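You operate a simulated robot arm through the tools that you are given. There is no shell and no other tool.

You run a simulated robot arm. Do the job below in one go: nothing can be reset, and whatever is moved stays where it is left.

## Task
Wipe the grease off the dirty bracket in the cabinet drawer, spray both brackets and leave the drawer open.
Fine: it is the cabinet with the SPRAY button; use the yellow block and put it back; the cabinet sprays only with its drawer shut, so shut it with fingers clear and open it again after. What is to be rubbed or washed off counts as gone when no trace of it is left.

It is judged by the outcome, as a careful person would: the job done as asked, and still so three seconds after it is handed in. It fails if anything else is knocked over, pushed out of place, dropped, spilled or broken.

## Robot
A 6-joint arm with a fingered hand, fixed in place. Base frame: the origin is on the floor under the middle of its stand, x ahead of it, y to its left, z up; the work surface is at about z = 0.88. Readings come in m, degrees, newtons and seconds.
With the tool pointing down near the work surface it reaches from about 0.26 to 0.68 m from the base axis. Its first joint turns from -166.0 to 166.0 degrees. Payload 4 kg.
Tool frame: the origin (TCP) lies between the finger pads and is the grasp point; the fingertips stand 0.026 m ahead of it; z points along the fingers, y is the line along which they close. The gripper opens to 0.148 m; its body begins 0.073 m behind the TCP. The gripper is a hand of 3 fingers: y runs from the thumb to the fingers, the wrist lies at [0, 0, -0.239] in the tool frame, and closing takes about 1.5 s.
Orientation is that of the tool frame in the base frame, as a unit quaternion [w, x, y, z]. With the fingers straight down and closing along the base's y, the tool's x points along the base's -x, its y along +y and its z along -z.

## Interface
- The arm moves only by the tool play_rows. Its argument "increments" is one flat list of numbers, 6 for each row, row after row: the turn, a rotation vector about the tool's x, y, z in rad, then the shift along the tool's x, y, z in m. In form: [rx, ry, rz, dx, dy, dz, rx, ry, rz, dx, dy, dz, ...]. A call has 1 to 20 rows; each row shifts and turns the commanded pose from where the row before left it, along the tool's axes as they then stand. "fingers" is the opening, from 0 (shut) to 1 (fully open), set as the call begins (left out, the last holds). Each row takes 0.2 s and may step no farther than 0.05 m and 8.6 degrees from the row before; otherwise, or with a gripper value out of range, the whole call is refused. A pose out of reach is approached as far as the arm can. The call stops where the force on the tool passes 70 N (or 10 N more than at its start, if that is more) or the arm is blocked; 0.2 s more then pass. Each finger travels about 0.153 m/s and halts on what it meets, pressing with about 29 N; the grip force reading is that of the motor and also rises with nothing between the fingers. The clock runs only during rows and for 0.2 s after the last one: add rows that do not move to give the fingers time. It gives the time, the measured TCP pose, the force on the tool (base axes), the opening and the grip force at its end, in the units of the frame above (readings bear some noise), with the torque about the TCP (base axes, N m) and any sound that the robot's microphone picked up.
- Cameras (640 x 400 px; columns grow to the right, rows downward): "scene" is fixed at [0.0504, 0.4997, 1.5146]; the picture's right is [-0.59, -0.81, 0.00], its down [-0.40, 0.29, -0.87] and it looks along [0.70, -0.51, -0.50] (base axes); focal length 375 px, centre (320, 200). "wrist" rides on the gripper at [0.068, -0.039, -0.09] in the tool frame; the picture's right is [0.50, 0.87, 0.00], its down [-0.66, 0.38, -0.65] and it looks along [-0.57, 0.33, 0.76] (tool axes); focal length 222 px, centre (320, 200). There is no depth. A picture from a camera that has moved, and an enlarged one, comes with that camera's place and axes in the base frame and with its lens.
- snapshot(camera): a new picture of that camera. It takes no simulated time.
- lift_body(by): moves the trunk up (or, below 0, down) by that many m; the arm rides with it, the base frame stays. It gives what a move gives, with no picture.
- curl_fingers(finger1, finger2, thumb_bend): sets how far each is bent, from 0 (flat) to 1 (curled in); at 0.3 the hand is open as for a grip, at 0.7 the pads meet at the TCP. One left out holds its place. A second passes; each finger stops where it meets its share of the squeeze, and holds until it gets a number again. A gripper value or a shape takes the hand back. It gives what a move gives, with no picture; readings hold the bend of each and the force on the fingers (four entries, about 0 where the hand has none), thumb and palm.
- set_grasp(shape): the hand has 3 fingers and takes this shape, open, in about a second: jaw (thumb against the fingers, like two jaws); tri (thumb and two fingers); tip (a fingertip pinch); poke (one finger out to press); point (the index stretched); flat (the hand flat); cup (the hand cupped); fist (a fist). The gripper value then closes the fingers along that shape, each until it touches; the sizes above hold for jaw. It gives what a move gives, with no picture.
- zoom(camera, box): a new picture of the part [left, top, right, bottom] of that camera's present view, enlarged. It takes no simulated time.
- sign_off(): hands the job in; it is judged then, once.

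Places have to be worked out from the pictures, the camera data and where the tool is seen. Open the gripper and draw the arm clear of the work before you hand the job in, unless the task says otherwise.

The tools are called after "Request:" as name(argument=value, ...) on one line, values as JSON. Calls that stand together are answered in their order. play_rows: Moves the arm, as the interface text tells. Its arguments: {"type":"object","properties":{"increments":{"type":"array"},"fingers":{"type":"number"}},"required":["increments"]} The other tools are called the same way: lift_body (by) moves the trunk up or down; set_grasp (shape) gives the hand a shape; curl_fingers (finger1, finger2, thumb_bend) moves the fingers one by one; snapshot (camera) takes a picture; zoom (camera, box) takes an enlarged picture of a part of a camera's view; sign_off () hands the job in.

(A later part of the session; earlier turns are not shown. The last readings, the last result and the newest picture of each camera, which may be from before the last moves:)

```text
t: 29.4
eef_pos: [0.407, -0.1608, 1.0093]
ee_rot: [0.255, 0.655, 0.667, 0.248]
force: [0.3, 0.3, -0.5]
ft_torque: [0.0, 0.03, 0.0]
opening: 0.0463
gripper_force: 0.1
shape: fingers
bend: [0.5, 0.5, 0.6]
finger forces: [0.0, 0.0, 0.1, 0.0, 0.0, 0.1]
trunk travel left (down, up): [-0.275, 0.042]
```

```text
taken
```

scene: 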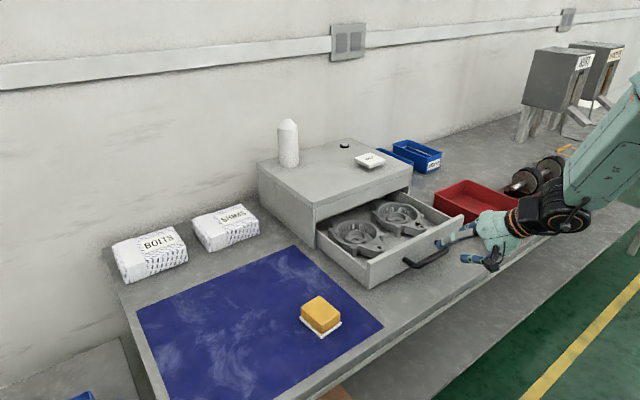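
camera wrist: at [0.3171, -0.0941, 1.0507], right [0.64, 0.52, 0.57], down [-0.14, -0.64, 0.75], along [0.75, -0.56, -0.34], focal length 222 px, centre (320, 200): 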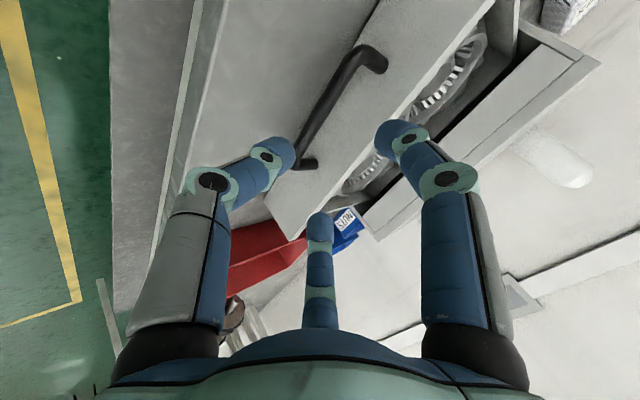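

Released cleanly; the drawer stayed put with its handle now near x≈0.489. I lift the hand and bring it back to pointing straight down to look into the drawer from above.

Request:
curl_fingers(finger1=0.3, finger2=0.3, thumb_bend=0.3)

Request:
play_rows(increments=[0, 0, 0, 0, 0.0265, -0.03, 0, 0, 0, 0, 0.0265, -0.03, 0, 0, 0, 0, 0.0265, -0.03, 0, 0, 0, 0, 0.0265, -0.03, 0, 0, 0, 0, 0.0265, -0.03, 0.1448, 0, 0, 0, 0, 0, 0.1448, 0, 0, 0, 0, 0, 0.1448, 0, 0, 0, 0, 0, 0.1448, 0, 0, 0, 0, 0, 0.1448, 0, 0, 0, 0, 0, 0, 0, 0, 0.03, 0.03, 0, 0, 0, 0, 0.03, 0.03, 0.01, 0, 0, 0, 0.03, 0.03, 0.01])

Request:
snapshot(camera="wrist")

```text
t: 30.4
eef_pos: [0.4071, -0.162, 1.0095]
ee_rot: [0.256, 0.654, 0.667, 0.247]
force: [0.1, 0.0, 0.5]
ft_torque: [0.0, 0.02, -0.02]
opening: 0.1266
gripper_force: 0.1
shape: fingers
bend: [0.3, 0.3, 0.3]
finger forces: [0.0, 0.0, 0.0, 0.0, 0.0, 0.1]
trunk travel left (down, up): [-0.275, 0.042]
```

```text
t: 33.2
eef_pos: [0.4952, -0.0677, 1.1878]
ee_rot: [0.006, 0.703, 0.711, -0.006]
force: [-0.8, -0.4, 0.2]
ft_torque: [-0.01, 0.02, 0.01]
opening: 0.1266
gripper_force: 0.0
shape: fingers
bend: [0.3, 0.3, 0.3]
finger forces: [0.0, 0.1, 0.0, 0.0, 0.1, 0.0]
trunk travel left (down, up): [-0.275, 0.042]
```

```text
taken
camera wrist: at [0.4554, 0.0005, 1.277], right [0.86, 0.51, -0.01], down [0.39, -0.64, 0.67], along [0.33, -0.58, -0.75], focal length 222 px, centre (320, 200)
```

wrist: 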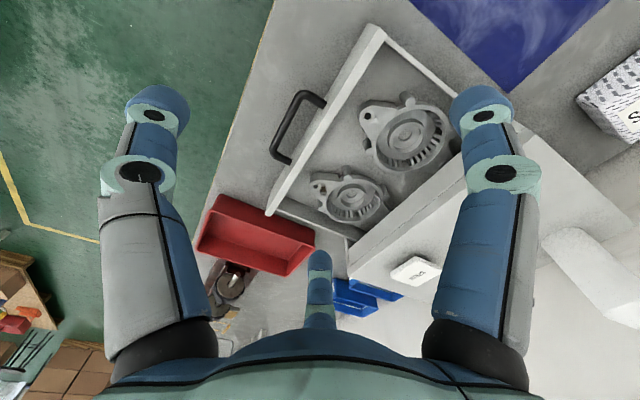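

Request:
zoom(camera="wrist", box=[260, 20, 460, 260])

Request:
zoom(camera="wrist", box=[290, 155, 400, 235])

```text
1.67 times, centred on (360, 140) of wrist
camera zoom: at [0.4554, 0.0005, 1.277], right [0.86, 0.51, -0.01], down [0.39, -0.64, 0.67], along [0.33, -0.58, -0.75], focal length 370 px, centre (253, 300)
```

zoom: 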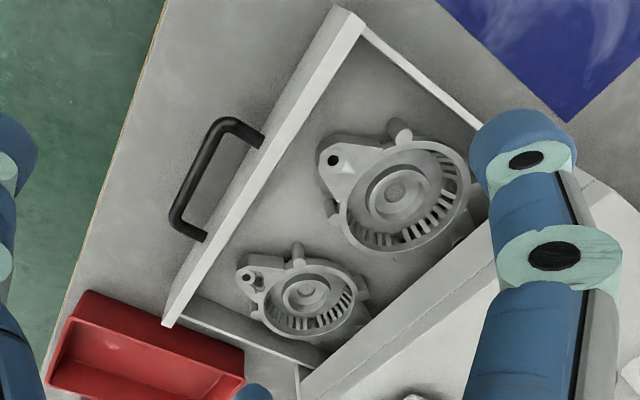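

```text
5.00 times, centred on (345, 195) of wrist
camera zoom: at [0.4554, 0.0005, 1.277], right [0.86, 0.51, -0.01], down [0.39, -0.64, 0.67], along [0.33, -0.58, -0.75], focal length 1111 px, centre (195, 225)
```

zoom: 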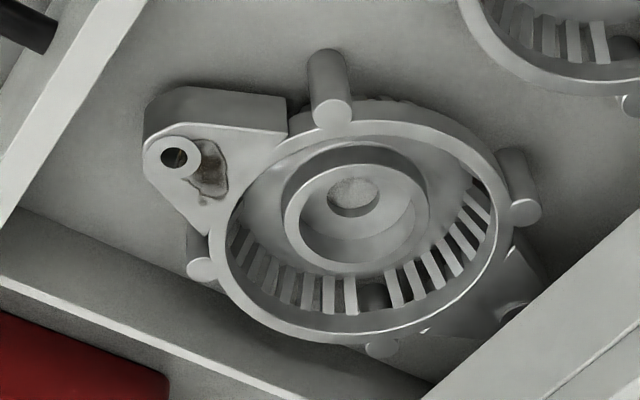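

The grease patch is about 2×3 cm, centred near (0.602, -0.243, 0.924) between the hole boss and the bracket's ring. I move the camera closer to see whether the ring stands above the lug surface.

Request:
play_rows(increments=[0, 0, 0, -0.018, 0.012, 0.032, 0, 0, 0, -0.018, 0.012, 0.032, 0, 0, 0, -0.018, 0.012, 0.032, 0, 0, 0, -0.018, 0.012, 0.032, 0, 0, 0, 0, 0, 0])

Request:
snapshot(camera="wrist")

Request:
zoom(camera="wrist", box=[250, 140, 380, 240])

```text
t: 34.4
eef_pos: [0.5434, -0.1407, 1.0627]
ee_rot: [0.007, 0.702, 0.712, -0.005]
force: [-0.3, -0.6, 0.7]
ft_torque: [-0.01, -0.02, -0.01]
opening: 0.1267
gripper_force: 0.0
shape: fingers
bend: [0.3, 0.3, 0.3]
finger forces: [0.0, 0.0, 0.1, 0.0, 0.0, 0.1]
trunk travel left (down, up): [-0.275, 0.042]
```

```text
taken
camera wrist: at [0.504, -0.0715, 1.1516], right [0.86, 0.51, -0.01], down [0.38, -0.64, 0.67], along [0.34, -0.57, -0.75], focal length 222 px, centre (320, 200)
```

wrist: 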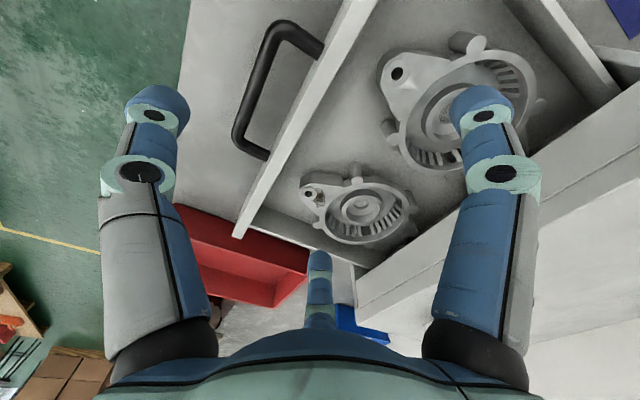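

```text
4.00 times, centred on (315, 190) of wrist
camera zoom: at [0.504, -0.0715, 1.1516], right [0.86, 0.51, -0.01], down [0.38, -0.64, 0.67], along [0.34, -0.57, -0.75], focal length 888 px, centre (340, 240)
```

zoom: 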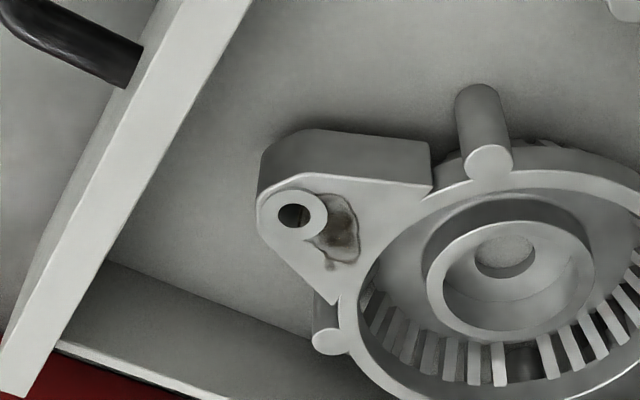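

The lug surface looks about flush with the ring, so a flat block can wipe it, with its posts to either side at y≈-0.19 and -0.28. I move over to the yellow block and look at it closely before picking it.

Request:
play_rows(increments=[0, 0, 0, 0.0463, -0.0107, -0.002, 0, 0, 0, 0.0463, -0.0107, -0.002, 0, 0, 0, 0.0463, -0.0107, 0, 0, 0, 0, 0.0463, -0.0107, 0, 0, 0, 0, 0.0463, -0.0107, 0, 0, 0, 0, 0.0463, -0.0107, 0, 0, 0, 0, 0.0463, -0.0107, 0, 0, 0, 0, 0.0463, -0.0107, 0, 0, 0, 0, 0.0463, -0.0107, 0, 0, 0, 0, 0, 0, 0])

Request:
snapshot(camera="wrist")

Request:
zoom(camera="wrist", box=[240, 130, 400, 250])

```text
t: 36.6
eef_pos: [0.4425, 0.2744, 1.0555]
ee_rot: [0.007, 0.704, 0.711, -0.006]
force: [-0.1, -1.0, 0.4]
ft_torque: [0.0, 0.0, -0.04]
opening: 0.1267
gripper_force: 0.0
shape: fingers
bend: [0.3, 0.3, 0.3]
finger forces: [0.0, 0.0, 0.0, 0.0, 0.0, 0.0]
trunk travel left (down, up): [-0.275, 0.042]
```

```text
taken
camera wrist: at [0.4019, 0.3427, 1.1457], right [0.86, 0.51, -0.01], down [0.38, -0.64, 0.67], along [0.34, -0.57, -0.75], focal length 222 px, centre (320, 200)
```

wrist: 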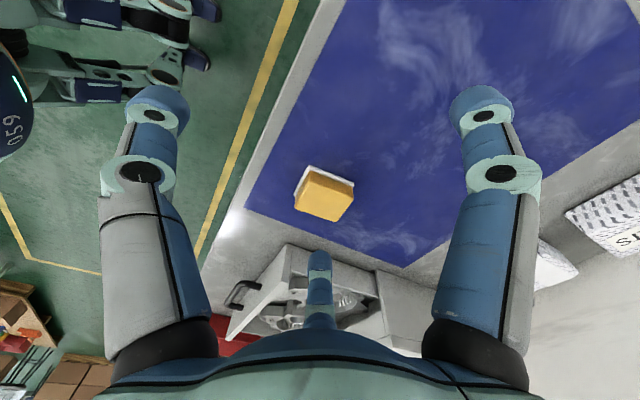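

```text
3.33 times, centred on (320, 190) of wrist
camera zoom: at [0.4019, 0.3427, 1.1457], right [0.86, 0.51, -0.01], down [0.38, -0.64, 0.67], along [0.34, -0.57, -0.75], focal length 740 px, centre (320, 233)
```

zoom: 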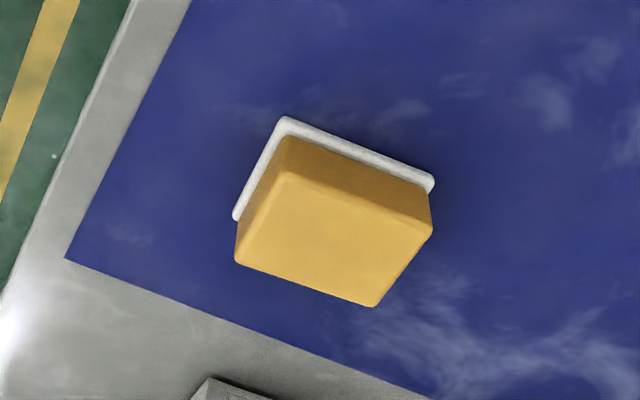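

Block: centre (0.5136, 0.163), 66×52 mm, from z≈0.886 to 0.914, long side about 5.3° from x. I align the hand to it, with the thumb on the -x end and the fingers on the sides, and hover above.

Request:
play_rows(increments=[0.0015, 0.018, -0.082, 0, 0, 0, 0, 0, 0, -0.0392, 0.0195, 0.0183, 0, 0, 0, -0.0392, 0.0195, 0.0183, 0, 0, 0, -0.0392, 0.0195, 0.0183, 0, 0, 0, 0, 0, 0, 0, 0, 0, 0, 0, 0])

Request:
snapshot(camera="wrist")

Request:
zoom(camera="scene", box=[230, 220, 430, 360])

```text
t: 38.0
eef_pos: [0.5119, 0.1643, 1.0025]
ee_rot: [-0.001, 0.673, 0.739, 0.001]
force: [-0.2, -0.3, -0.9]
ft_torque: [0.01, 0.0, 0.0]
opening: 0.127
gripper_force: 0.1
shape: fingers
bend: [0.3, 0.3, 0.3]
finger forces: [0.0, 0.0, 0.1, 0.0, 0.0, 0.0]
trunk travel left (down, up): [-0.275, 0.042]
```

```text
taken
camera wrist: at [0.4666, 0.2285, 1.0924], right [0.81, 0.58, 0.0], down [0.44, -0.62, 0.65], along [0.38, -0.53, -0.76], focal length 222 px, centre (320, 200)
```

wrist: 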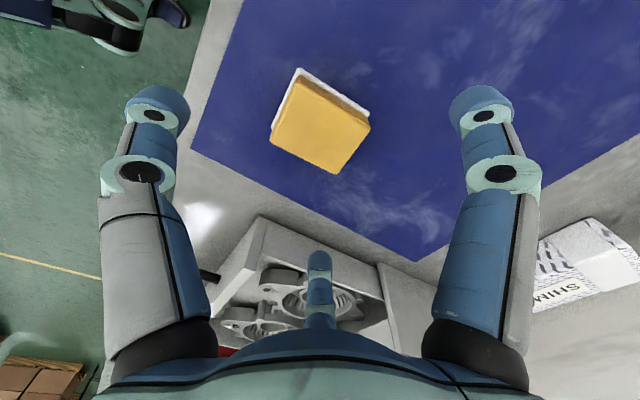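

```text
2.86 times, centred on (330, 290) of scene
camera zoom: at [0.0504, 0.4997, 1.5146], right [-0.59, -0.81, 0.0], down [-0.4, 0.29, -0.87], along [0.7, -0.51, -0.5], focal length 1071 px, centre (291, -57)
```

zoom: 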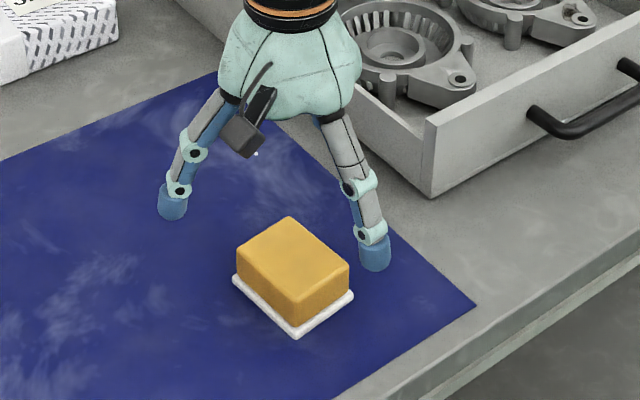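

The hand is aligned above the block. I check the block's corners once more in an enlarged view before lowering.

Request:
zoom(camera="wrist", box=[240, 50, 400, 190])

```text
2.86 times, centred on (320, 120) of wrist
camera zoom: at [0.4666, 0.2285, 1.0924], right [0.81, 0.58, 0.0], down [0.44, -0.62, 0.65], along [0.38, -0.53, -0.76], focal length 635 px, centre (320, 429)
```

zoom: 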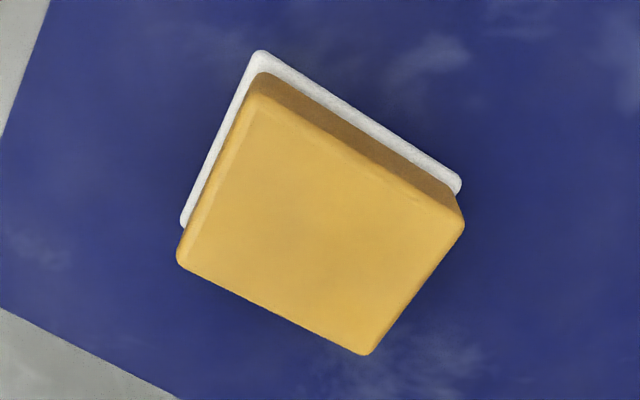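

Refined block centre is (0.5125, 0.1625), yaw about 5.9°. I make the small correction and lower the hand around the block to TCP z≈0.932.

Request:
play_rows(increments=[0, 0, -0.008, -0.0017, -0.0015, 0.018, 0, 0, 0, 0, 0, 0.018, 0, 0, 0, 0, 0, 0.018, 0, 0, 0, 0, 0, 0.0165, 0, 0, 0, 0, 0, 0])

Request:
snapshot(camera="wrist")

Request:
zoom(camera="scene", box=[250, 230, 410, 350])

```text
t: 39.2
eef_pos: [0.5092, 0.1613, 0.9307]
ee_rot: [0.0, 0.67, 0.743, 0.0]
force: [-0.4, 0.4, -0.3]
ft_torque: [0.0, 0.04, 0.02]
opening: 0.1269
gripper_force: 0.0
shape: fingers
bend: [0.3, 0.3, 0.3]
finger forces: [0.0, 0.0, 0.0, 0.0, 0.0, 0.1]
trunk travel left (down, up): [-0.275, 0.042]
```

```text
taken
camera wrist: at [0.4644, 0.2244, 1.0223], right [0.81, 0.59, 0.0], down [0.44, -0.61, 0.65], along [0.38, -0.53, -0.76], focal length 222 px, centre (320, 200)
```

wrist: 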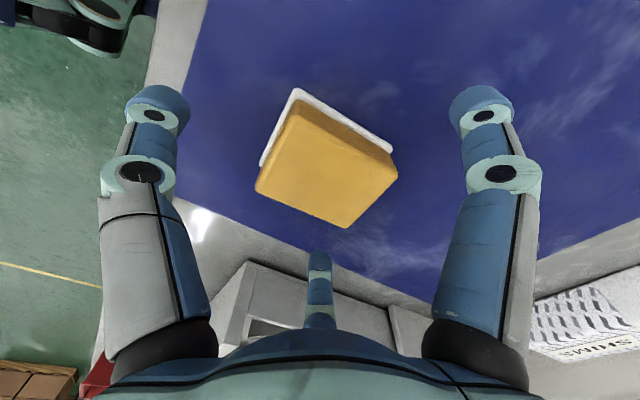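

```text
3.33 times, centred on (330, 290) of scene
camera zoom: at [0.0504, 0.4997, 1.5146], right [-0.59, -0.81, 0.0], down [-0.4, 0.29, -0.87], along [0.7, -0.51, -0.5], focal length 1250 px, centre (287, -100)
```

zoom: 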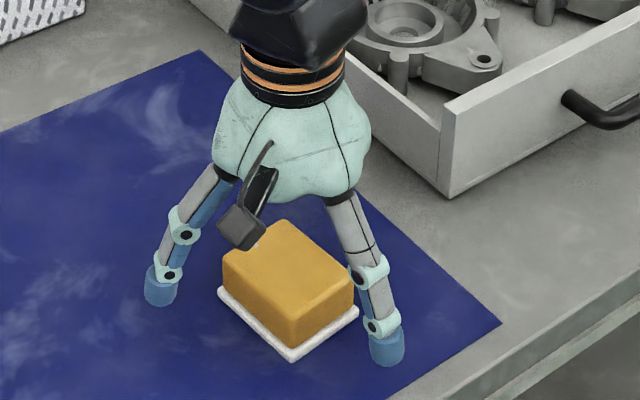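

Fingers straddle the block with no contact. I close partway first to check symmetry.

Request:
curl_fingers(finger1=0.46, finger2=0.46, thumb_bend=0.46)

Request:
snapshot(camera="wrist")

Request:
zoom(camera="scene", box=[250, 230, 410, 350])

```text
t: 40.2
eef_pos: [0.5111, 0.1615, 0.9316]
ee_rot: [-0.001, 0.669, 0.743, 0.0]
force: [-0.3, 0.0, -0.3]
ft_torque: [0.02, 0.04, 0.01]
opening: 0.0761
gripper_force: 0.2
shape: fingers
bend: [0.46, 0.46, 0.46]
finger forces: [0.0, 0.0, 0.0, 0.1, 0.0, 0.1]
trunk travel left (down, up): [-0.275, 0.042]
```

```text
taken
camera wrist: at [0.4645, 0.2245, 1.0224], right [0.81, 0.59, 0.0], down [0.44, -0.61, 0.65], along [0.38, -0.53, -0.76], focal length 222 px, centre (320, 200)
```

wrist: 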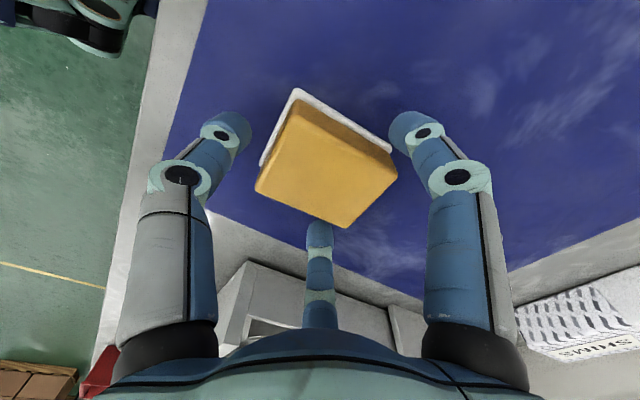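

```text
3.33 times, centred on (330, 290) of scene
camera zoom: at [0.0504, 0.4997, 1.5146], right [-0.59, -0.81, 0.0], down [-0.4, 0.29, -0.87], along [0.7, -0.51, -0.5], focal length 1250 px, centre (287, -100)
```

zoom: 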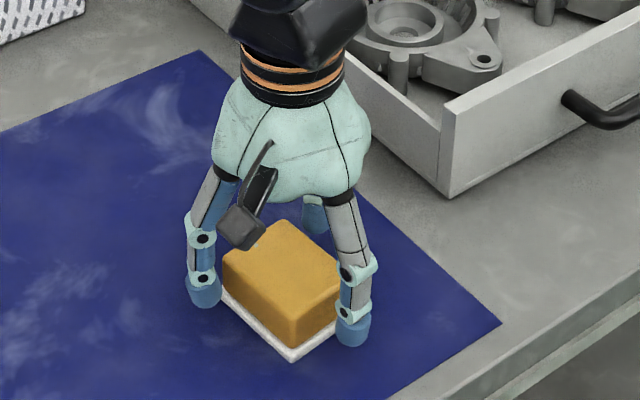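

Positions look symmetrical around the block. I raise the hand 2 mm so more of the block sticks out below the fingertips, then close to grip.

Request:
play_rows(increments=[0, 0, 0, 0, 0, -0.002, 0, 0, 0, 0, 0, 0])

Request:
curl_fingers(finger1=0.7, finger2=0.7, thumb_bend=0.62)

Request:
snapshot(camera="wrist")

Request:
zoom(camera="scene", box=[250, 230, 410, 350])

```text
t: 40.8
eef_pos: [0.5104, 0.1607, 0.933]
ee_rot: [-0.001, 0.67, 0.743, -0.001]
force: [0.2, 0.3, 0.2]
ft_torque: [0.01, 0.01, -0.03]
opening: 0.0759
gripper_force: 0.0
shape: fingers
bend: [0.46, 0.46, 0.46]
finger forces: [0.0, 0.0, 0.1, 0.1, 0.0, 0.0]
trunk travel left (down, up): [-0.275, 0.042]
```

```text
t: 41.8
eef_pos: [0.5091, 0.1614, 0.9331]
ee_rot: [0.001, 0.67, 0.742, 0.0]
force: [0.8, -0.4, 0.5]
ft_torque: [0.02, -0.03, 0.0]
opening: 0.0482
gripper_force: 12.7
shape: fingers
bend: [0.53, 0.54, 0.57]
finger forces: [8.6, 8.5, 0.0, 0.0, 8.8, 0.0]
trunk travel left (down, up): [-0.275, 0.042]
```

```text
taken
camera wrist: at [0.4647, 0.2245, 1.0248], right [0.81, 0.59, 0.0], down [0.44, -0.61, 0.65], along [0.38, -0.53, -0.76], focal length 222 px, centre (320, 200)
```

wrist: 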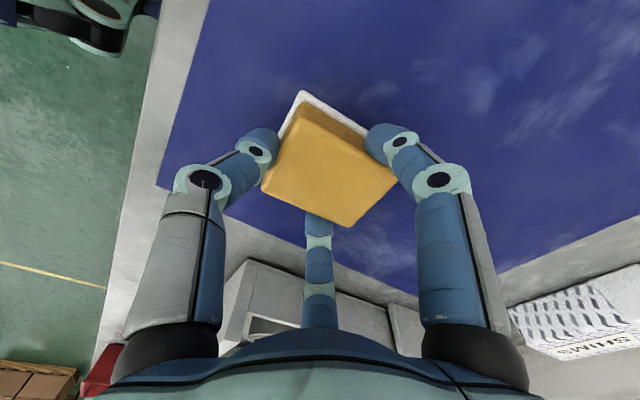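

```text
3.33 times, centred on (330, 290) of scene
camera zoom: at [0.0504, 0.4997, 1.5146], right [-0.59, -0.81, 0.0], down [-0.4, 0.29, -0.87], along [0.7, -0.51, -0.5], focal length 1250 px, centre (287, -100)
```

zoom: 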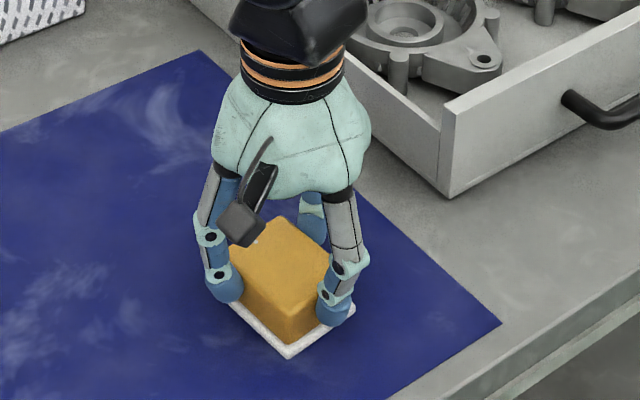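

The block is gripped with about 8.6 N per finger. I lift it 3 cm and check that it comes along and the plate stays.

Request:
play_rows(increments=[0, 0, 0, 0, 0, -0.01, 0, 0, 0, 0, 0, -0.01, 0, 0, 0, 0, 0, -0.01, 0, 0, 0, 0, 0, 0])

Request:
zoom(camera="scene", box=[250, 230, 410, 350])

Request:
snapshot(camera="wrist")

```text
t: 42.8
eef_pos: [0.5111, 0.1611, 0.9627]
ee_rot: [-0.001, 0.669, 0.743, 0.0]
force: [0.2, -0.1, -0.1]
ft_torque: [-0.03, 0.03, 0.01]
opening: 0.0481
gripper_force: 13.6
shape: fingers
bend: [0.53, 0.54, 0.57]
finger forces: [8.7, 8.5, 0.0, 0.0, 8.7, 0.0]
trunk travel left (down, up): [-0.275, 0.042]
```

```text
3.33 times, centred on (330, 290) of scene
camera zoom: at [0.0504, 0.4997, 1.5146], right [-0.59, -0.81, 0.0], down [-0.4, 0.29, -0.87], along [0.7, -0.51, -0.5], focal length 1250 px, centre (287, -100)
```

zoom: 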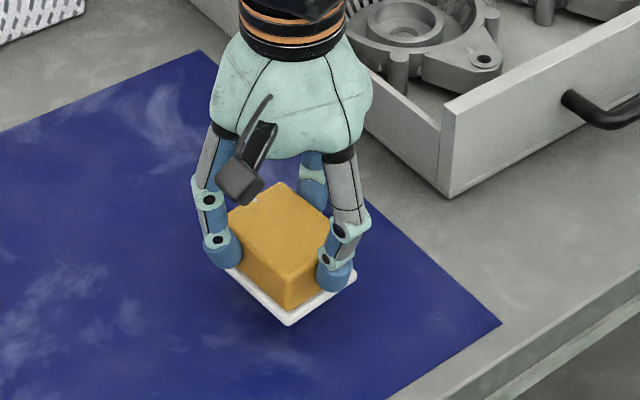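

```text
taken
camera wrist: at [0.4649, 0.2245, 1.0544], right [0.81, 0.59, 0.0], down [0.44, -0.61, 0.65], along [0.38, -0.53, -0.76], focal length 222 px, centre (320, 200)
```

wrist: 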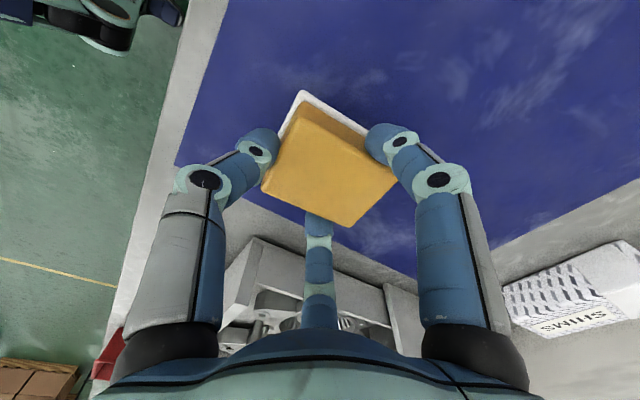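

The white plate turns out to be a wiping pad fixed to the block's underside; it came along, so the pad bottom sits about 53 mm below the TCP. I raise it above the drawer walls and carry it over the dirty lug.

Request:
play_rows(increments=[0, 0, 0, 0, 0, -0.025, 0, 0, 0, 0, 0, -0.035, 0, 0, 0, 0, 0, -0.037, 0, 0, 0, -0.0458, 0.0069, 0, 0, 0, 0, -0.0458, 0.0069, 0, 0, 0, 0, -0.0458, 0.0069, 0, 0, 0, 0, -0.0458, 0.0069, 0, 0, 0, 0, -0.0458, 0.0069, 0, 0, 0, 0, -0.0458, 0.0069, 0, 0, 0, 0, -0.0458, 0.0069, 0, 0, 0, 0, -0.0458, 0.0069, 0, 0, 0, 0, -0.0458, 0.0069, 0, 0, 0, 0, 0, 0, 0])

Request:
snapshot(camera="wrist")

Request:
zoom(camera="scene", box=[320, 130, 480, 250])

```text
t: 45.6
eef_pos: [0.6163, -0.2423, 1.0629]
ee_rot: [0.0, 0.669, 0.743, 0.0]
force: [0.4, 0.6, -1.1]
ft_torque: [-0.02, 0.0, 0.0]
opening: 0.0476
gripper_force: 12.6
shape: fingers
bend: [0.53, 0.54, 0.57]
finger forces: [8.8, 8.5, 0.0, 0.0, 8.3, 0.0]
trunk travel left (down, up): [-0.275, 0.042]
```

```text
taken
camera wrist: at [0.5692, -0.1794, 1.1537], right [0.81, 0.59, 0.0], down [0.44, -0.61, 0.65], along [0.38, -0.53, -0.76], focal length 222 px, centre (320, 200)
```

wrist: 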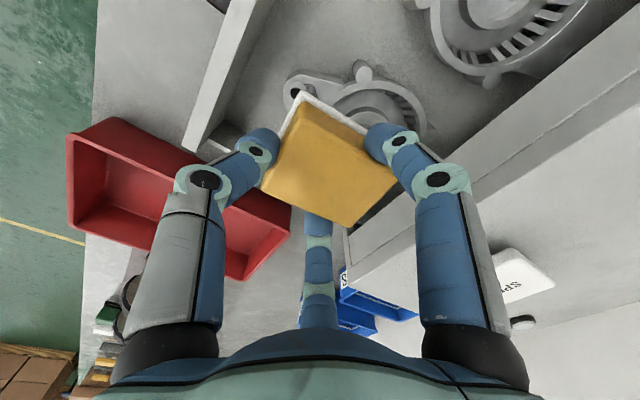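

```text
3.33 times, centred on (400, 190) of scene
camera zoom: at [0.0504, 0.4997, 1.5146], right [-0.59, -0.81, 0.0], down [-0.4, 0.29, -0.87], along [0.7, -0.51, -0.5], focal length 1250 px, centre (53, 233)
```

zoom: 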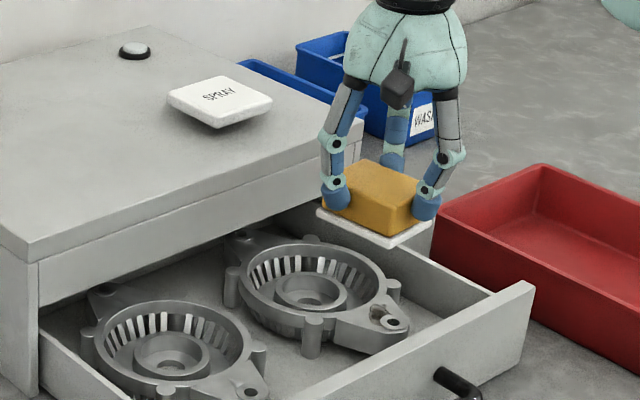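

The pad is above the lug. I lower to just above contact (TCP z≈0.985) and check alignment in the scene view.

Request:
play_rows(increments=[0, 0, 0, 0, 0, 0.025, 0, 0, 0, 0, 0, 0.025, 0, 0, 0, 0, 0, 0.02, 0, 0, 0, 0, 0, 0.008, 0, 0, 0, 0, 0, 0])

Request:
zoom(camera="scene", box=[350, 150, 470, 250])

Request:
snapshot(camera="wrist")

```text
t: 46.8
eef_pos: [0.6162, -0.2433, 0.9833]
ee_rot: [0.001, 0.67, 0.743, 0.0]
force: [-0.1, 1.4, -0.9]
ft_torque: [0.03, 0.02, 0.0]
opening: 0.0475
gripper_force: 12.4
shape: fingers
bend: [0.53, 0.54, 0.57]
finger forces: [8.8, 8.4, 0.0, 0.0, 8.1, 0.1]
trunk travel left (down, up): [-0.275, 0.042]
```

```text
4.00 times, centred on (410, 200) of scene
camera zoom: at [0.0504, 0.4997, 1.5146], right [-0.59, -0.81, 0.0], down [-0.4, 0.29, -0.87], along [0.7, -0.51, -0.5], focal length 1500 px, centre (-40, 200)
```

zoom: 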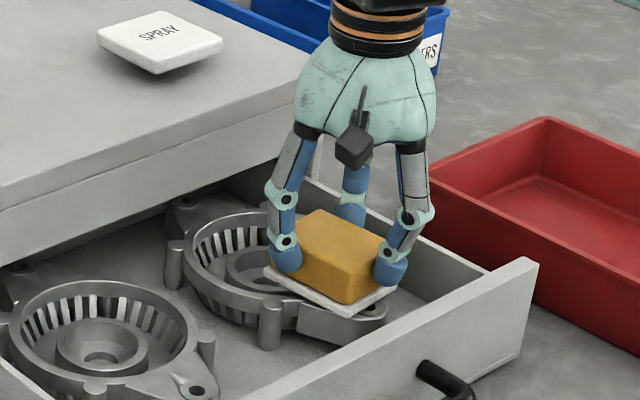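

```text
taken
camera wrist: at [0.5696, -0.1794, 1.0739], right [0.81, 0.59, 0.0], down [0.44, -0.61, 0.65], along [0.38, -0.53, -0.76], focal length 222 px, centre (320, 200)
```

wrist: 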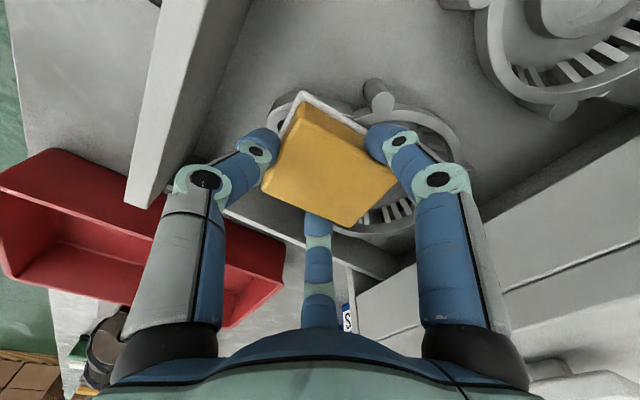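

The pad hovers right over the lug, clear of posts and wall. I lower in 2 mm steps until I feel contact.

Request:
play_rows(increments=[0, 0, 0, 0, 0, 0.002, 0, 0, 0, 0, 0, 0.002, 0, 0, 0, 0, 0, 0.002, 0, 0, 0, 0, 0, 0])

Request:
zoom(camera="scene", box=[370, 180, 450, 240])

```text
t: 47.8
eef_pos: [0.6145, -0.2423, 0.9797]
ee_rot: [0.0, 0.67, 0.743, 0.0]
force: [1.4, -0.6, 11.2]
ft_torque: [-0.04, -0.05, 0.01]
opening: 0.0473
gripper_force: 13.7
shape: fingers
bend: [0.53, 0.54, 0.57]
finger forces: [9.6, 9.7, 0.0, 0.1, 8.9, 0.0]
trunk travel left (down, up): [-0.275, 0.042]
```

```text
6.67 times, centred on (410, 210) of scene
camera zoom: at [0.0504, 0.4997, 1.5146], right [-0.59, -0.81, 0.0], down [-0.4, 0.29, -0.87], along [0.7, -0.51, -0.5], focal length 2500 px, centre (-280, 133)
```

zoom: 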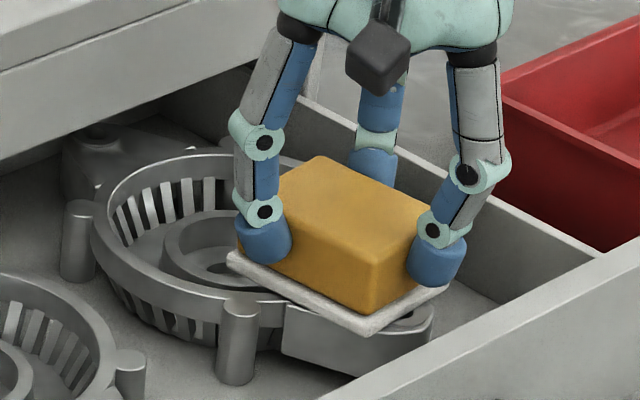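

Contact at TCP z≈0.980 with 11 N. I rub gently with short strokes in both directions.

Request:
play_rows(increments=[0, 0, 0, 0.005, 0, 0, 0, 0, 0, 0.005, 0, 0, 0, 0, 0, -0.005, 0, 0, 0, 0, 0, -0.005, 0, 0, 0, 0, 0, -0.004, 0, 0, 0, 0, 0, 0.004, 0, 0, 0, 0, 0, 0, 0.005, 0, 0, 0, 0, 0, 0.005, 0, 0, 0, 0, 0, -0.005, 0, 0, 0, 0, 0, -0.005, 0, 0, 0, 0, 0, -0.005, 0, 0, 0, 0, 0, -0.005, 0, 0, 0, 0, 0, 0.005, 0, 0, 0, 0, 0, 0.005, 0])

Request:
zoom(camera="scene", box=[370, 180, 450, 240])

```text
t: 50.8
eef_pos: [0.6159, -0.2418, 0.9768]
ee_rot: [0.0, 0.67, 0.742, 0.0]
force: [-1.9, -2.2, 8.7]
ft_torque: [0.01, 0.04, 0.0]
opening: 0.0462
gripper_force: 14.7
shape: fingers
bend: [0.54, 0.55, 0.57]
finger forces: [9.2, 10.0, 0.1, 0.1, 9.8, 0.0]
trunk travel left (down, up): [-0.275, 0.042]
```

```text
6.67 times, centred on (410, 210) of scene
camera zoom: at [0.0504, 0.4997, 1.5146], right [-0.59, -0.81, 0.0], down [-0.4, 0.29, -0.87], along [0.7, -0.51, -0.5], focal length 2500 px, centre (-280, 133)
```

zoom: 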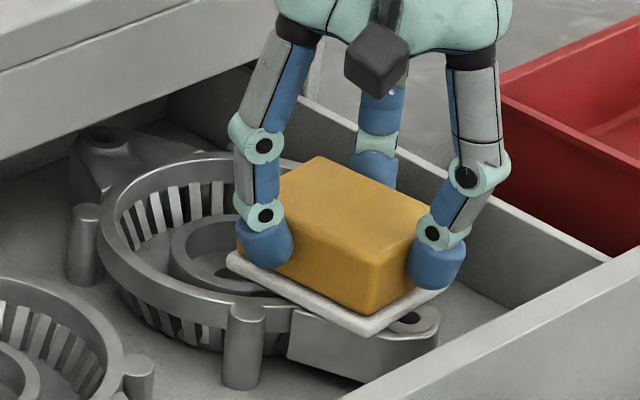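

The drawer itself shifted a few millimetres with the rubbing, taking the brackets along. I lift the pad and check the patch.

Request:
play_rows(increments=[0, 0, 0, 0, 0, -0.02, 0, 0, 0, 0, 0, -0.03, 0, 0, 0, 0, 0, -0.03, 0, 0, 0, 0.04, 0, 0, 0, 0, 0, 0.04, 0, 0, 0, 0, 0, 0.04, 0, 0, 0, 0, 0, 0, 0, 0])

Request:
zoom(camera="scene", box=[365, 190, 425, 240])

Request:
snapshot(camera="wrist")

```text
t: 52.4
eef_pos: [0.603, -0.1225, 1.055]
ee_rot: [0.0, 0.67, 0.742, 0.001]
force: [0.6, 0.1, -0.8]
ft_torque: [0.01, 0.01, 0.0]
opening: 0.0461
gripper_force: 13.3
shape: fingers
bend: [0.54, 0.55, 0.57]
finger forces: [9.4, 9.4, 0.0, 0.1, 7.9, 0.1]
trunk travel left (down, up): [-0.275, 0.042]
```

```text
8.00 times, centred on (395, 215) of scene
camera zoom: at [0.0504, 0.4997, 1.5146], right [-0.59, -0.81, 0.0], down [-0.4, 0.29, -0.87], along [0.7, -0.51, -0.5], focal length 2999 px, centre (-280, 80)
```

zoom: 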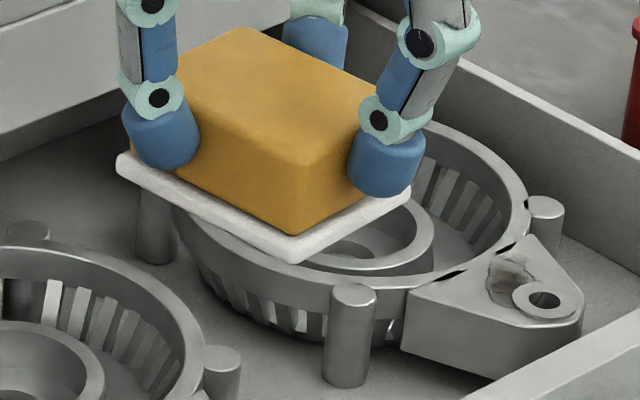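

```text
taken
camera wrist: at [0.5574, -0.0603, 1.1466], right [0.81, 0.59, 0.0], down [0.44, -0.61, 0.65], along [0.38, -0.53, -0.76], focal length 222 px, centre (320, 200)
```

wrist: 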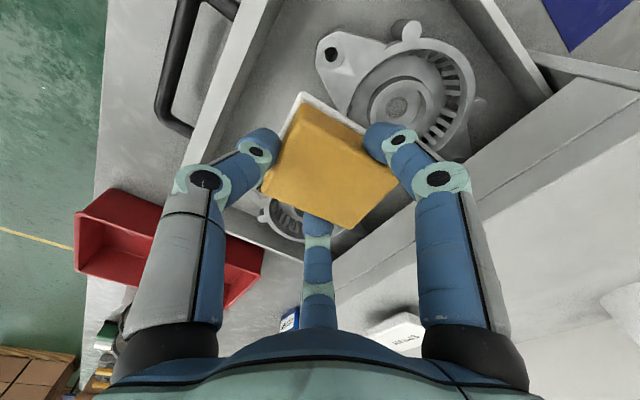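

The patch looks lighter than before but is still there, and dark marks show on the ring edge. I enlarge to tell whether they are reflections or grease.

Request:
zoom(camera="scene", box=[395, 206, 427, 232])

Request:
zoom(camera="wrist", box=[250, 180, 330, 250])

```text
15.38 times, centred on (411, 219) of scene
camera zoom: at [0.0504, 0.4997, 1.5146], right [-0.59, -0.81, 0.0], down [-0.4, 0.29, -0.87], along [0.7, -0.51, -0.5], focal length 5768 px, centre (-1080, -92)
```

zoom: 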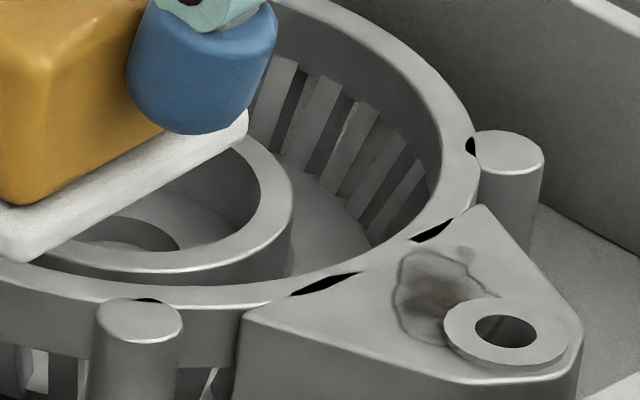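

```text
5.71 times, centred on (290, 215) of wrist
camera zoom: at [0.5574, -0.0603, 1.1466], right [0.81, 0.59, 0.0], down [0.44, -0.61, 0.65], along [0.38, -0.53, -0.76], focal length 1269 px, centre (491, 114)
```

zoom: 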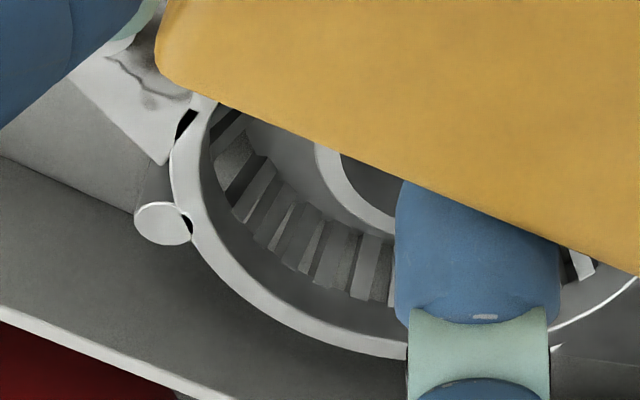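

The patch on the lug has faded but not gone; the black slivers lie in the crevices where ring, lug and posts meet. I go back and rub more, with somewhat longer contact.

Request:
play_rows(increments=[0, 0, 0, -0.04, 0, 0, 0, 0, 0, -0.04, 0, 0, 0, 0, 0, -0.04, 0, 0, 0, 0, 0, 0, 0, 0.03, 0, 0, 0, 0, 0, 0.03, 0, 0, 0, 0, 0, 0.012, 0, 0, 0, 0, 0, 0.004, 0, 0, 0, 0, 0, 0.002, 0, 0, 0, 0, 0, 0])

```text
t: 54.4
eef_pos: [0.6151, -0.2433, 0.9784]
ee_rot: [0.0, 0.67, 0.743, 0.0]
force: [-0.1, 0.6, -1.1]
ft_torque: [0.03, 0.04, -0.02]
opening: 0.0459
gripper_force: 13.2
shape: fingers
bend: [0.54, 0.55, 0.57]
finger forces: [9.5, 9.3, 0.0, 0.0, 7.8, 0.0]
trunk travel left (down, up): [-0.275, 0.042]
```

No contact yet at 0.978; I lower further in small steps, feeling for contact.

Request:
play_rows(increments=[0, 0, 0, 0, 0, 0.0015, 0, 0, 0, 0, 0, 0.0015, 0, 0, 0, 0, 0, 0])

Request:
zoom(camera="scene", box=[370, 180, 450, 240])

```text
t: 55.2
eef_pos: [0.6151, -0.2424, 0.9774]
ee_rot: [0.0, 0.669, 0.743, 0.0]
force: [0.5, -1.7, 8.8]
ft_torque: [-0.05, -0.03, 0.05]
opening: 0.0459
gripper_force: 14.1
shape: fingers
bend: [0.54, 0.55, 0.58]
finger forces: [9.4, 10.2, 0.0, 0.0, 8.0, 0.0]
trunk travel left (down, up): [-0.275, 0.042]
```

```text
6.67 times, centred on (410, 210) of scene
camera zoom: at [0.0504, 0.4997, 1.5146], right [-0.59, -0.81, 0.0], down [-0.4, 0.29, -0.87], along [0.7, -0.51, -0.5], focal length 2500 px, centre (-280, 133)
```

zoom: 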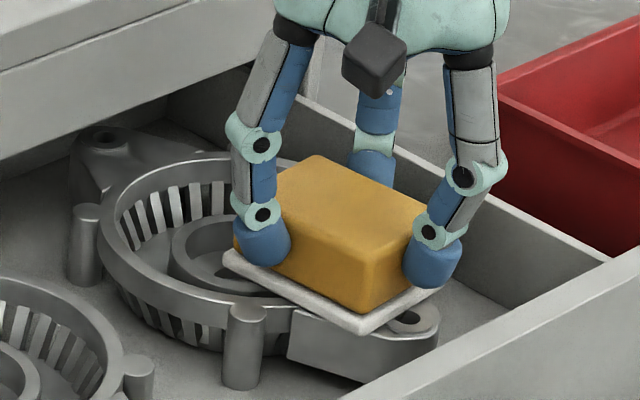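

Contact at 9 N. I rub with strokes along y (the drawer cannot slide that way), several passes.

Request:
play_rows(increments=[0, 0, 0, 0.006, 0, 0, 0, 0, 0, 0.006, 0, 0, 0, 0, 0, -0.006, 0, 0, 0, 0, 0, -0.006, 0, 0, 0, 0, 0, -0.004, -0.003, 0, 0, 0, 0, 0.004, 0, 0, 0, 0, 0, 0.006, 0, 0, 0, 0, 0, 0.006, 0, 0, 0, 0, 0, -0.006, 0, 0, 0, 0, 0, -0.006, 0, 0, 0, 0, 0, -0.004, -0.003, 0, 0, 0, 0, 0.004, 0, 0, 0, 0, 0, 0.006, 0, 0, 0, 0, 0, 0.006, 0, 0, 0, 0, 0, -0.006, 0, 0, 0, 0, 0, -0.006, 0, 0, 0, 0, 0, -0.004, 0.003, 0, 0, 0, 0, 0.004, 0.003, 0])

Request:
play_rows(increments=[0, 0, 0, 0, 0, -0.02, 0, 0, 0, 0, 0, -0.03, 0, 0, 0, 0, 0, -0.03, 0, 0, 0, 0.045, 0, 0, 0, 0, 0, 0.045, 0, 0, 0, 0, 0, 0.045, 0, 0, 0, 0, 0, 0.045, 0, 0, 0, 0, 0, 0, 0, 0])

Request:
zoom(camera="scene", box=[395, 206, 427, 232])

Request:
snapshot(camera="wrist")

```text
t: 59.0
eef_pos: [0.614, -0.2425, 0.9764]
ee_rot: [0.0, 0.669, 0.743, 0.0]
force: [-1.4, -2.7, 9.0]
ft_torque: [-0.04, 0.07, 0.02]
opening: 0.0452
gripper_force: 13.8
shape: fingers
bend: [0.54, 0.55, 0.58]
finger forces: [9.3, 10.6, 0.1, 0.1, 9.0, 0.0]
trunk travel left (down, up): [-0.275, 0.042]
```

```text
t: 60.8
eef_pos: [0.5975, -0.062, 1.0568]
ee_rot: [-0.001, 0.669, 0.743, 0.001]
force: [0.6, 0.0, -0.3]
ft_torque: [0.0, -0.02, -0.03]
opening: 0.0451
gripper_force: 13.0
shape: fingers
bend: [0.54, 0.55, 0.58]
finger forces: [9.6, 9.5, 0.0, 0.0, 7.3, 0.1]
trunk travel left (down, up): [-0.275, 0.042]
```

```text
15.38 times, centred on (411, 219) of scene
camera zoom: at [0.0504, 0.4997, 1.5146], right [-0.59, -0.81, 0.0], down [-0.4, 0.29, -0.87], along [0.7, -0.51, -0.5], focal length 5768 px, centre (-1080, -92)
```

zoom: 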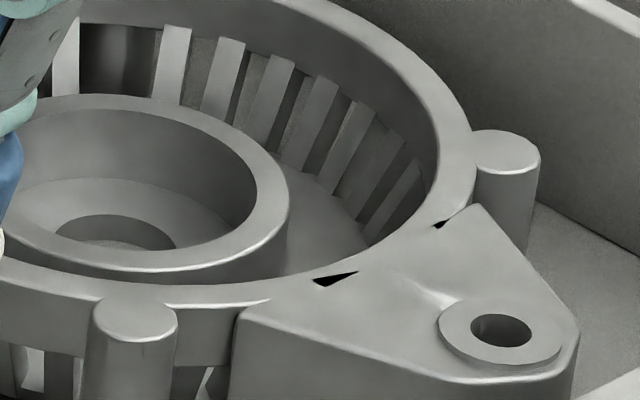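

```text
taken
camera wrist: at [0.5519, 0.0013, 1.1476], right [0.81, 0.59, 0.0], down [0.44, -0.61, 0.65], along [0.38, -0.53, -0.76], focal length 222 px, centre (320, 200)
```

wrist: 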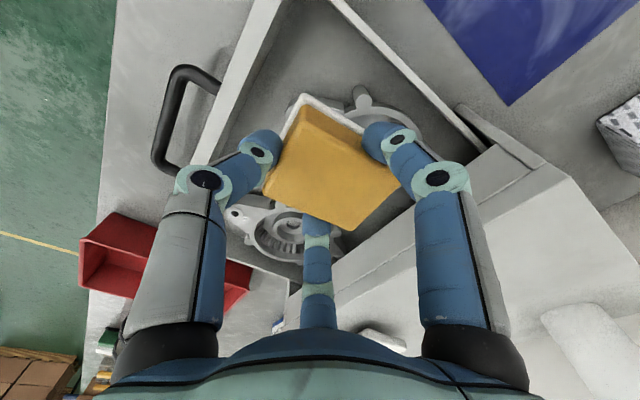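

The patch on the lug now looks gone. I inspect the slivers and surroundings from the wrist camera too.

Request:
zoom(camera="wrist", box=[215, 190, 315, 270])

Request:
zoom(camera="scene", box=[325, 190, 425, 260])

```text
5.00 times, centred on (265, 230) of wrist
camera zoom: at [0.5519, 0.0013, 1.1476], right [0.81, 0.59, 0.0], down [0.44, -0.61, 0.65], along [0.38, -0.53, -0.76], focal length 1111 px, centre (595, 50)
```

zoom: 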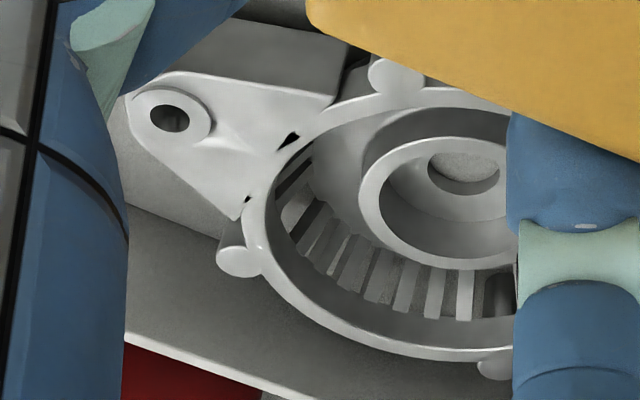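

```text
5.71 times, centred on (375, 225) of scene
camera zoom: at [0.0504, 0.4997, 1.5146], right [-0.59, -0.81, 0.0], down [-0.4, 0.29, -0.87], along [0.7, -0.51, -0.5], focal length 2142 px, centre (6, 57)
```

zoom: 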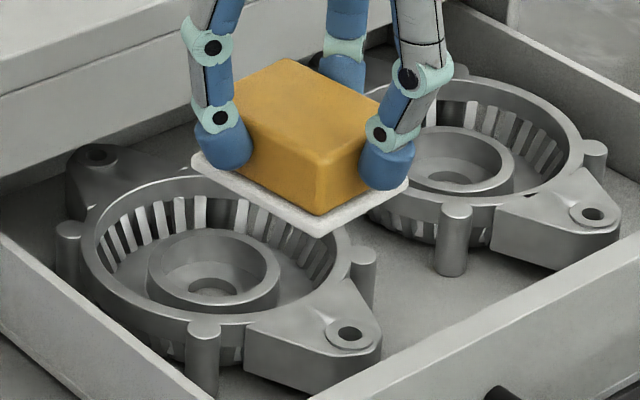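

The slivers sit in the junction crevices. To see if they depend on the hand's shadow, I move the hand well away to the left, still holding the block, and look again.

Request:
play_rows(increments=[0, 0, 0, 0.045, -0.01, 0, 0, 0, 0, 0.045, -0.01, 0, 0, 0, 0, 0.045, -0.01, 0, 0, 0, 0, 0.045, -0.01, 0, 0, 0, 0, 0.045, -0.02, 0, 0, 0, 0, 0, 0, 0])

Request:
zoom(camera="scene", box=[395, 206, 427, 232])

Request:
zoom(camera="scene", box=[365, 190, 425, 240])

Request:
snapshot(camera="wrist")

```text
t: 62.2
eef_pos: [0.5164, 0.1543, 1.0556]
ee_rot: [0.0, 0.67, 0.743, 0.001]
force: [0.2, 0.3, -1.2]
ft_torque: [0.02, -0.02, 0.04]
opening: 0.0447
gripper_force: 13.2
shape: fingers
bend: [0.54, 0.55, 0.58]
finger forces: [9.5, 9.3, 0.0, 0.0, 7.1, 0.0]
trunk travel left (down, up): [-0.275, 0.042]
```

```text
15.38 times, centred on (411, 219) of scene
camera zoom: at [0.0504, 0.4997, 1.5146], right [-0.59, -0.81, 0.0], down [-0.4, 0.29, -0.87], along [0.7, -0.51, -0.5], focal length 5768 px, centre (-1080, -92)
```

zoom: 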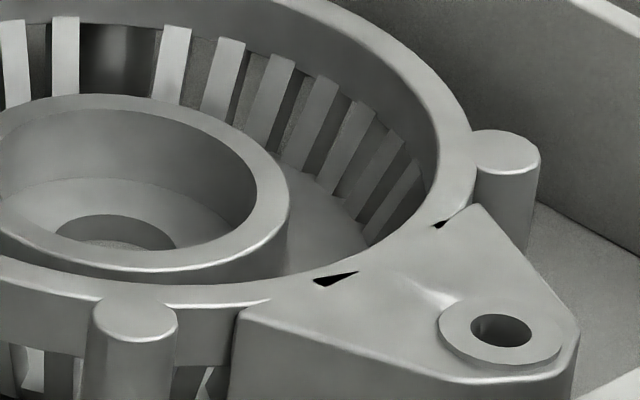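

```text
8.00 times, centred on (395, 215) of scene
camera zoom: at [0.0504, 0.4997, 1.5146], right [-0.59, -0.81, 0.0], down [-0.4, 0.29, -0.87], along [0.7, -0.51, -0.5], focal length 2999 px, centre (-280, 80)
```

zoom: 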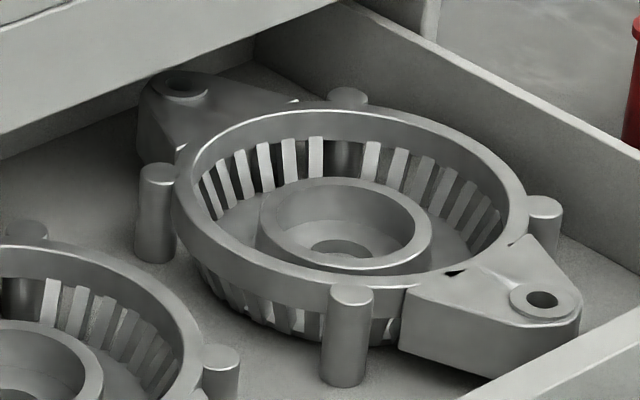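

```text
taken
camera wrist: at [0.4702, 0.2178, 1.1458], right [0.81, 0.59, 0.0], down [0.44, -0.61, 0.65], along [0.38, -0.53, -0.76], focal length 222 px, centre (320, 200)
```

wrist: 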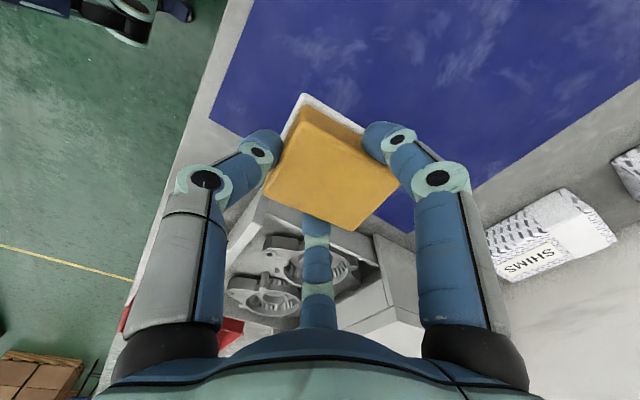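

The brown patch is gone from the lug, but two small black slivers remain at the lug-ring junction; they did shrink with the last wiping, so I treat them as possible residue and go back for another pass.

Request:
play_rows(increments=[0, 0, 0, -0.045, 0.0063, 0, 0, 0, 0, -0.045, 0.0063, 0, 0, 0, 0, -0.045, 0.0063, 0, 0, 0, 0, -0.045, 0.0063, 0, 0, 0, 0, -0.045, 0.0063, 0, 0, 0, 0, -0.045, 0.0063, 0, 0, 0, 0, -0.045, 0.0063, 0, 0, 0, 0, -0.045, 0.0063, 0, 0, 0, 0, -0.045, 0.0063, 0, 0, 0, 0, 0, 0, 0.03, 0, 0, 0, 0, 0, 0.03, 0, 0, 0, 0, 0, 0.01, 0, 0, 0, 0, 0, 0.006, 0, 0, 0, 0, 0, 0.003, 0, 0, 0, 0, 0, 0])

```text
t: 65.4
eef_pos: [0.6113, -0.2431, 0.9779]
ee_rot: [-0.001, 0.67, 0.742, 0.001]
force: [-0.3, 0.4, -0.6]
ft_torque: [-0.02, -0.03, 0.0]
opening: 0.0441
gripper_force: 12.7
shape: fingers
bend: [0.54, 0.55, 0.58]
finger forces: [9.4, 9.4, 0.0, 0.0, 6.6, 0.0]
trunk travel left (down, up): [-0.275, 0.042]
```

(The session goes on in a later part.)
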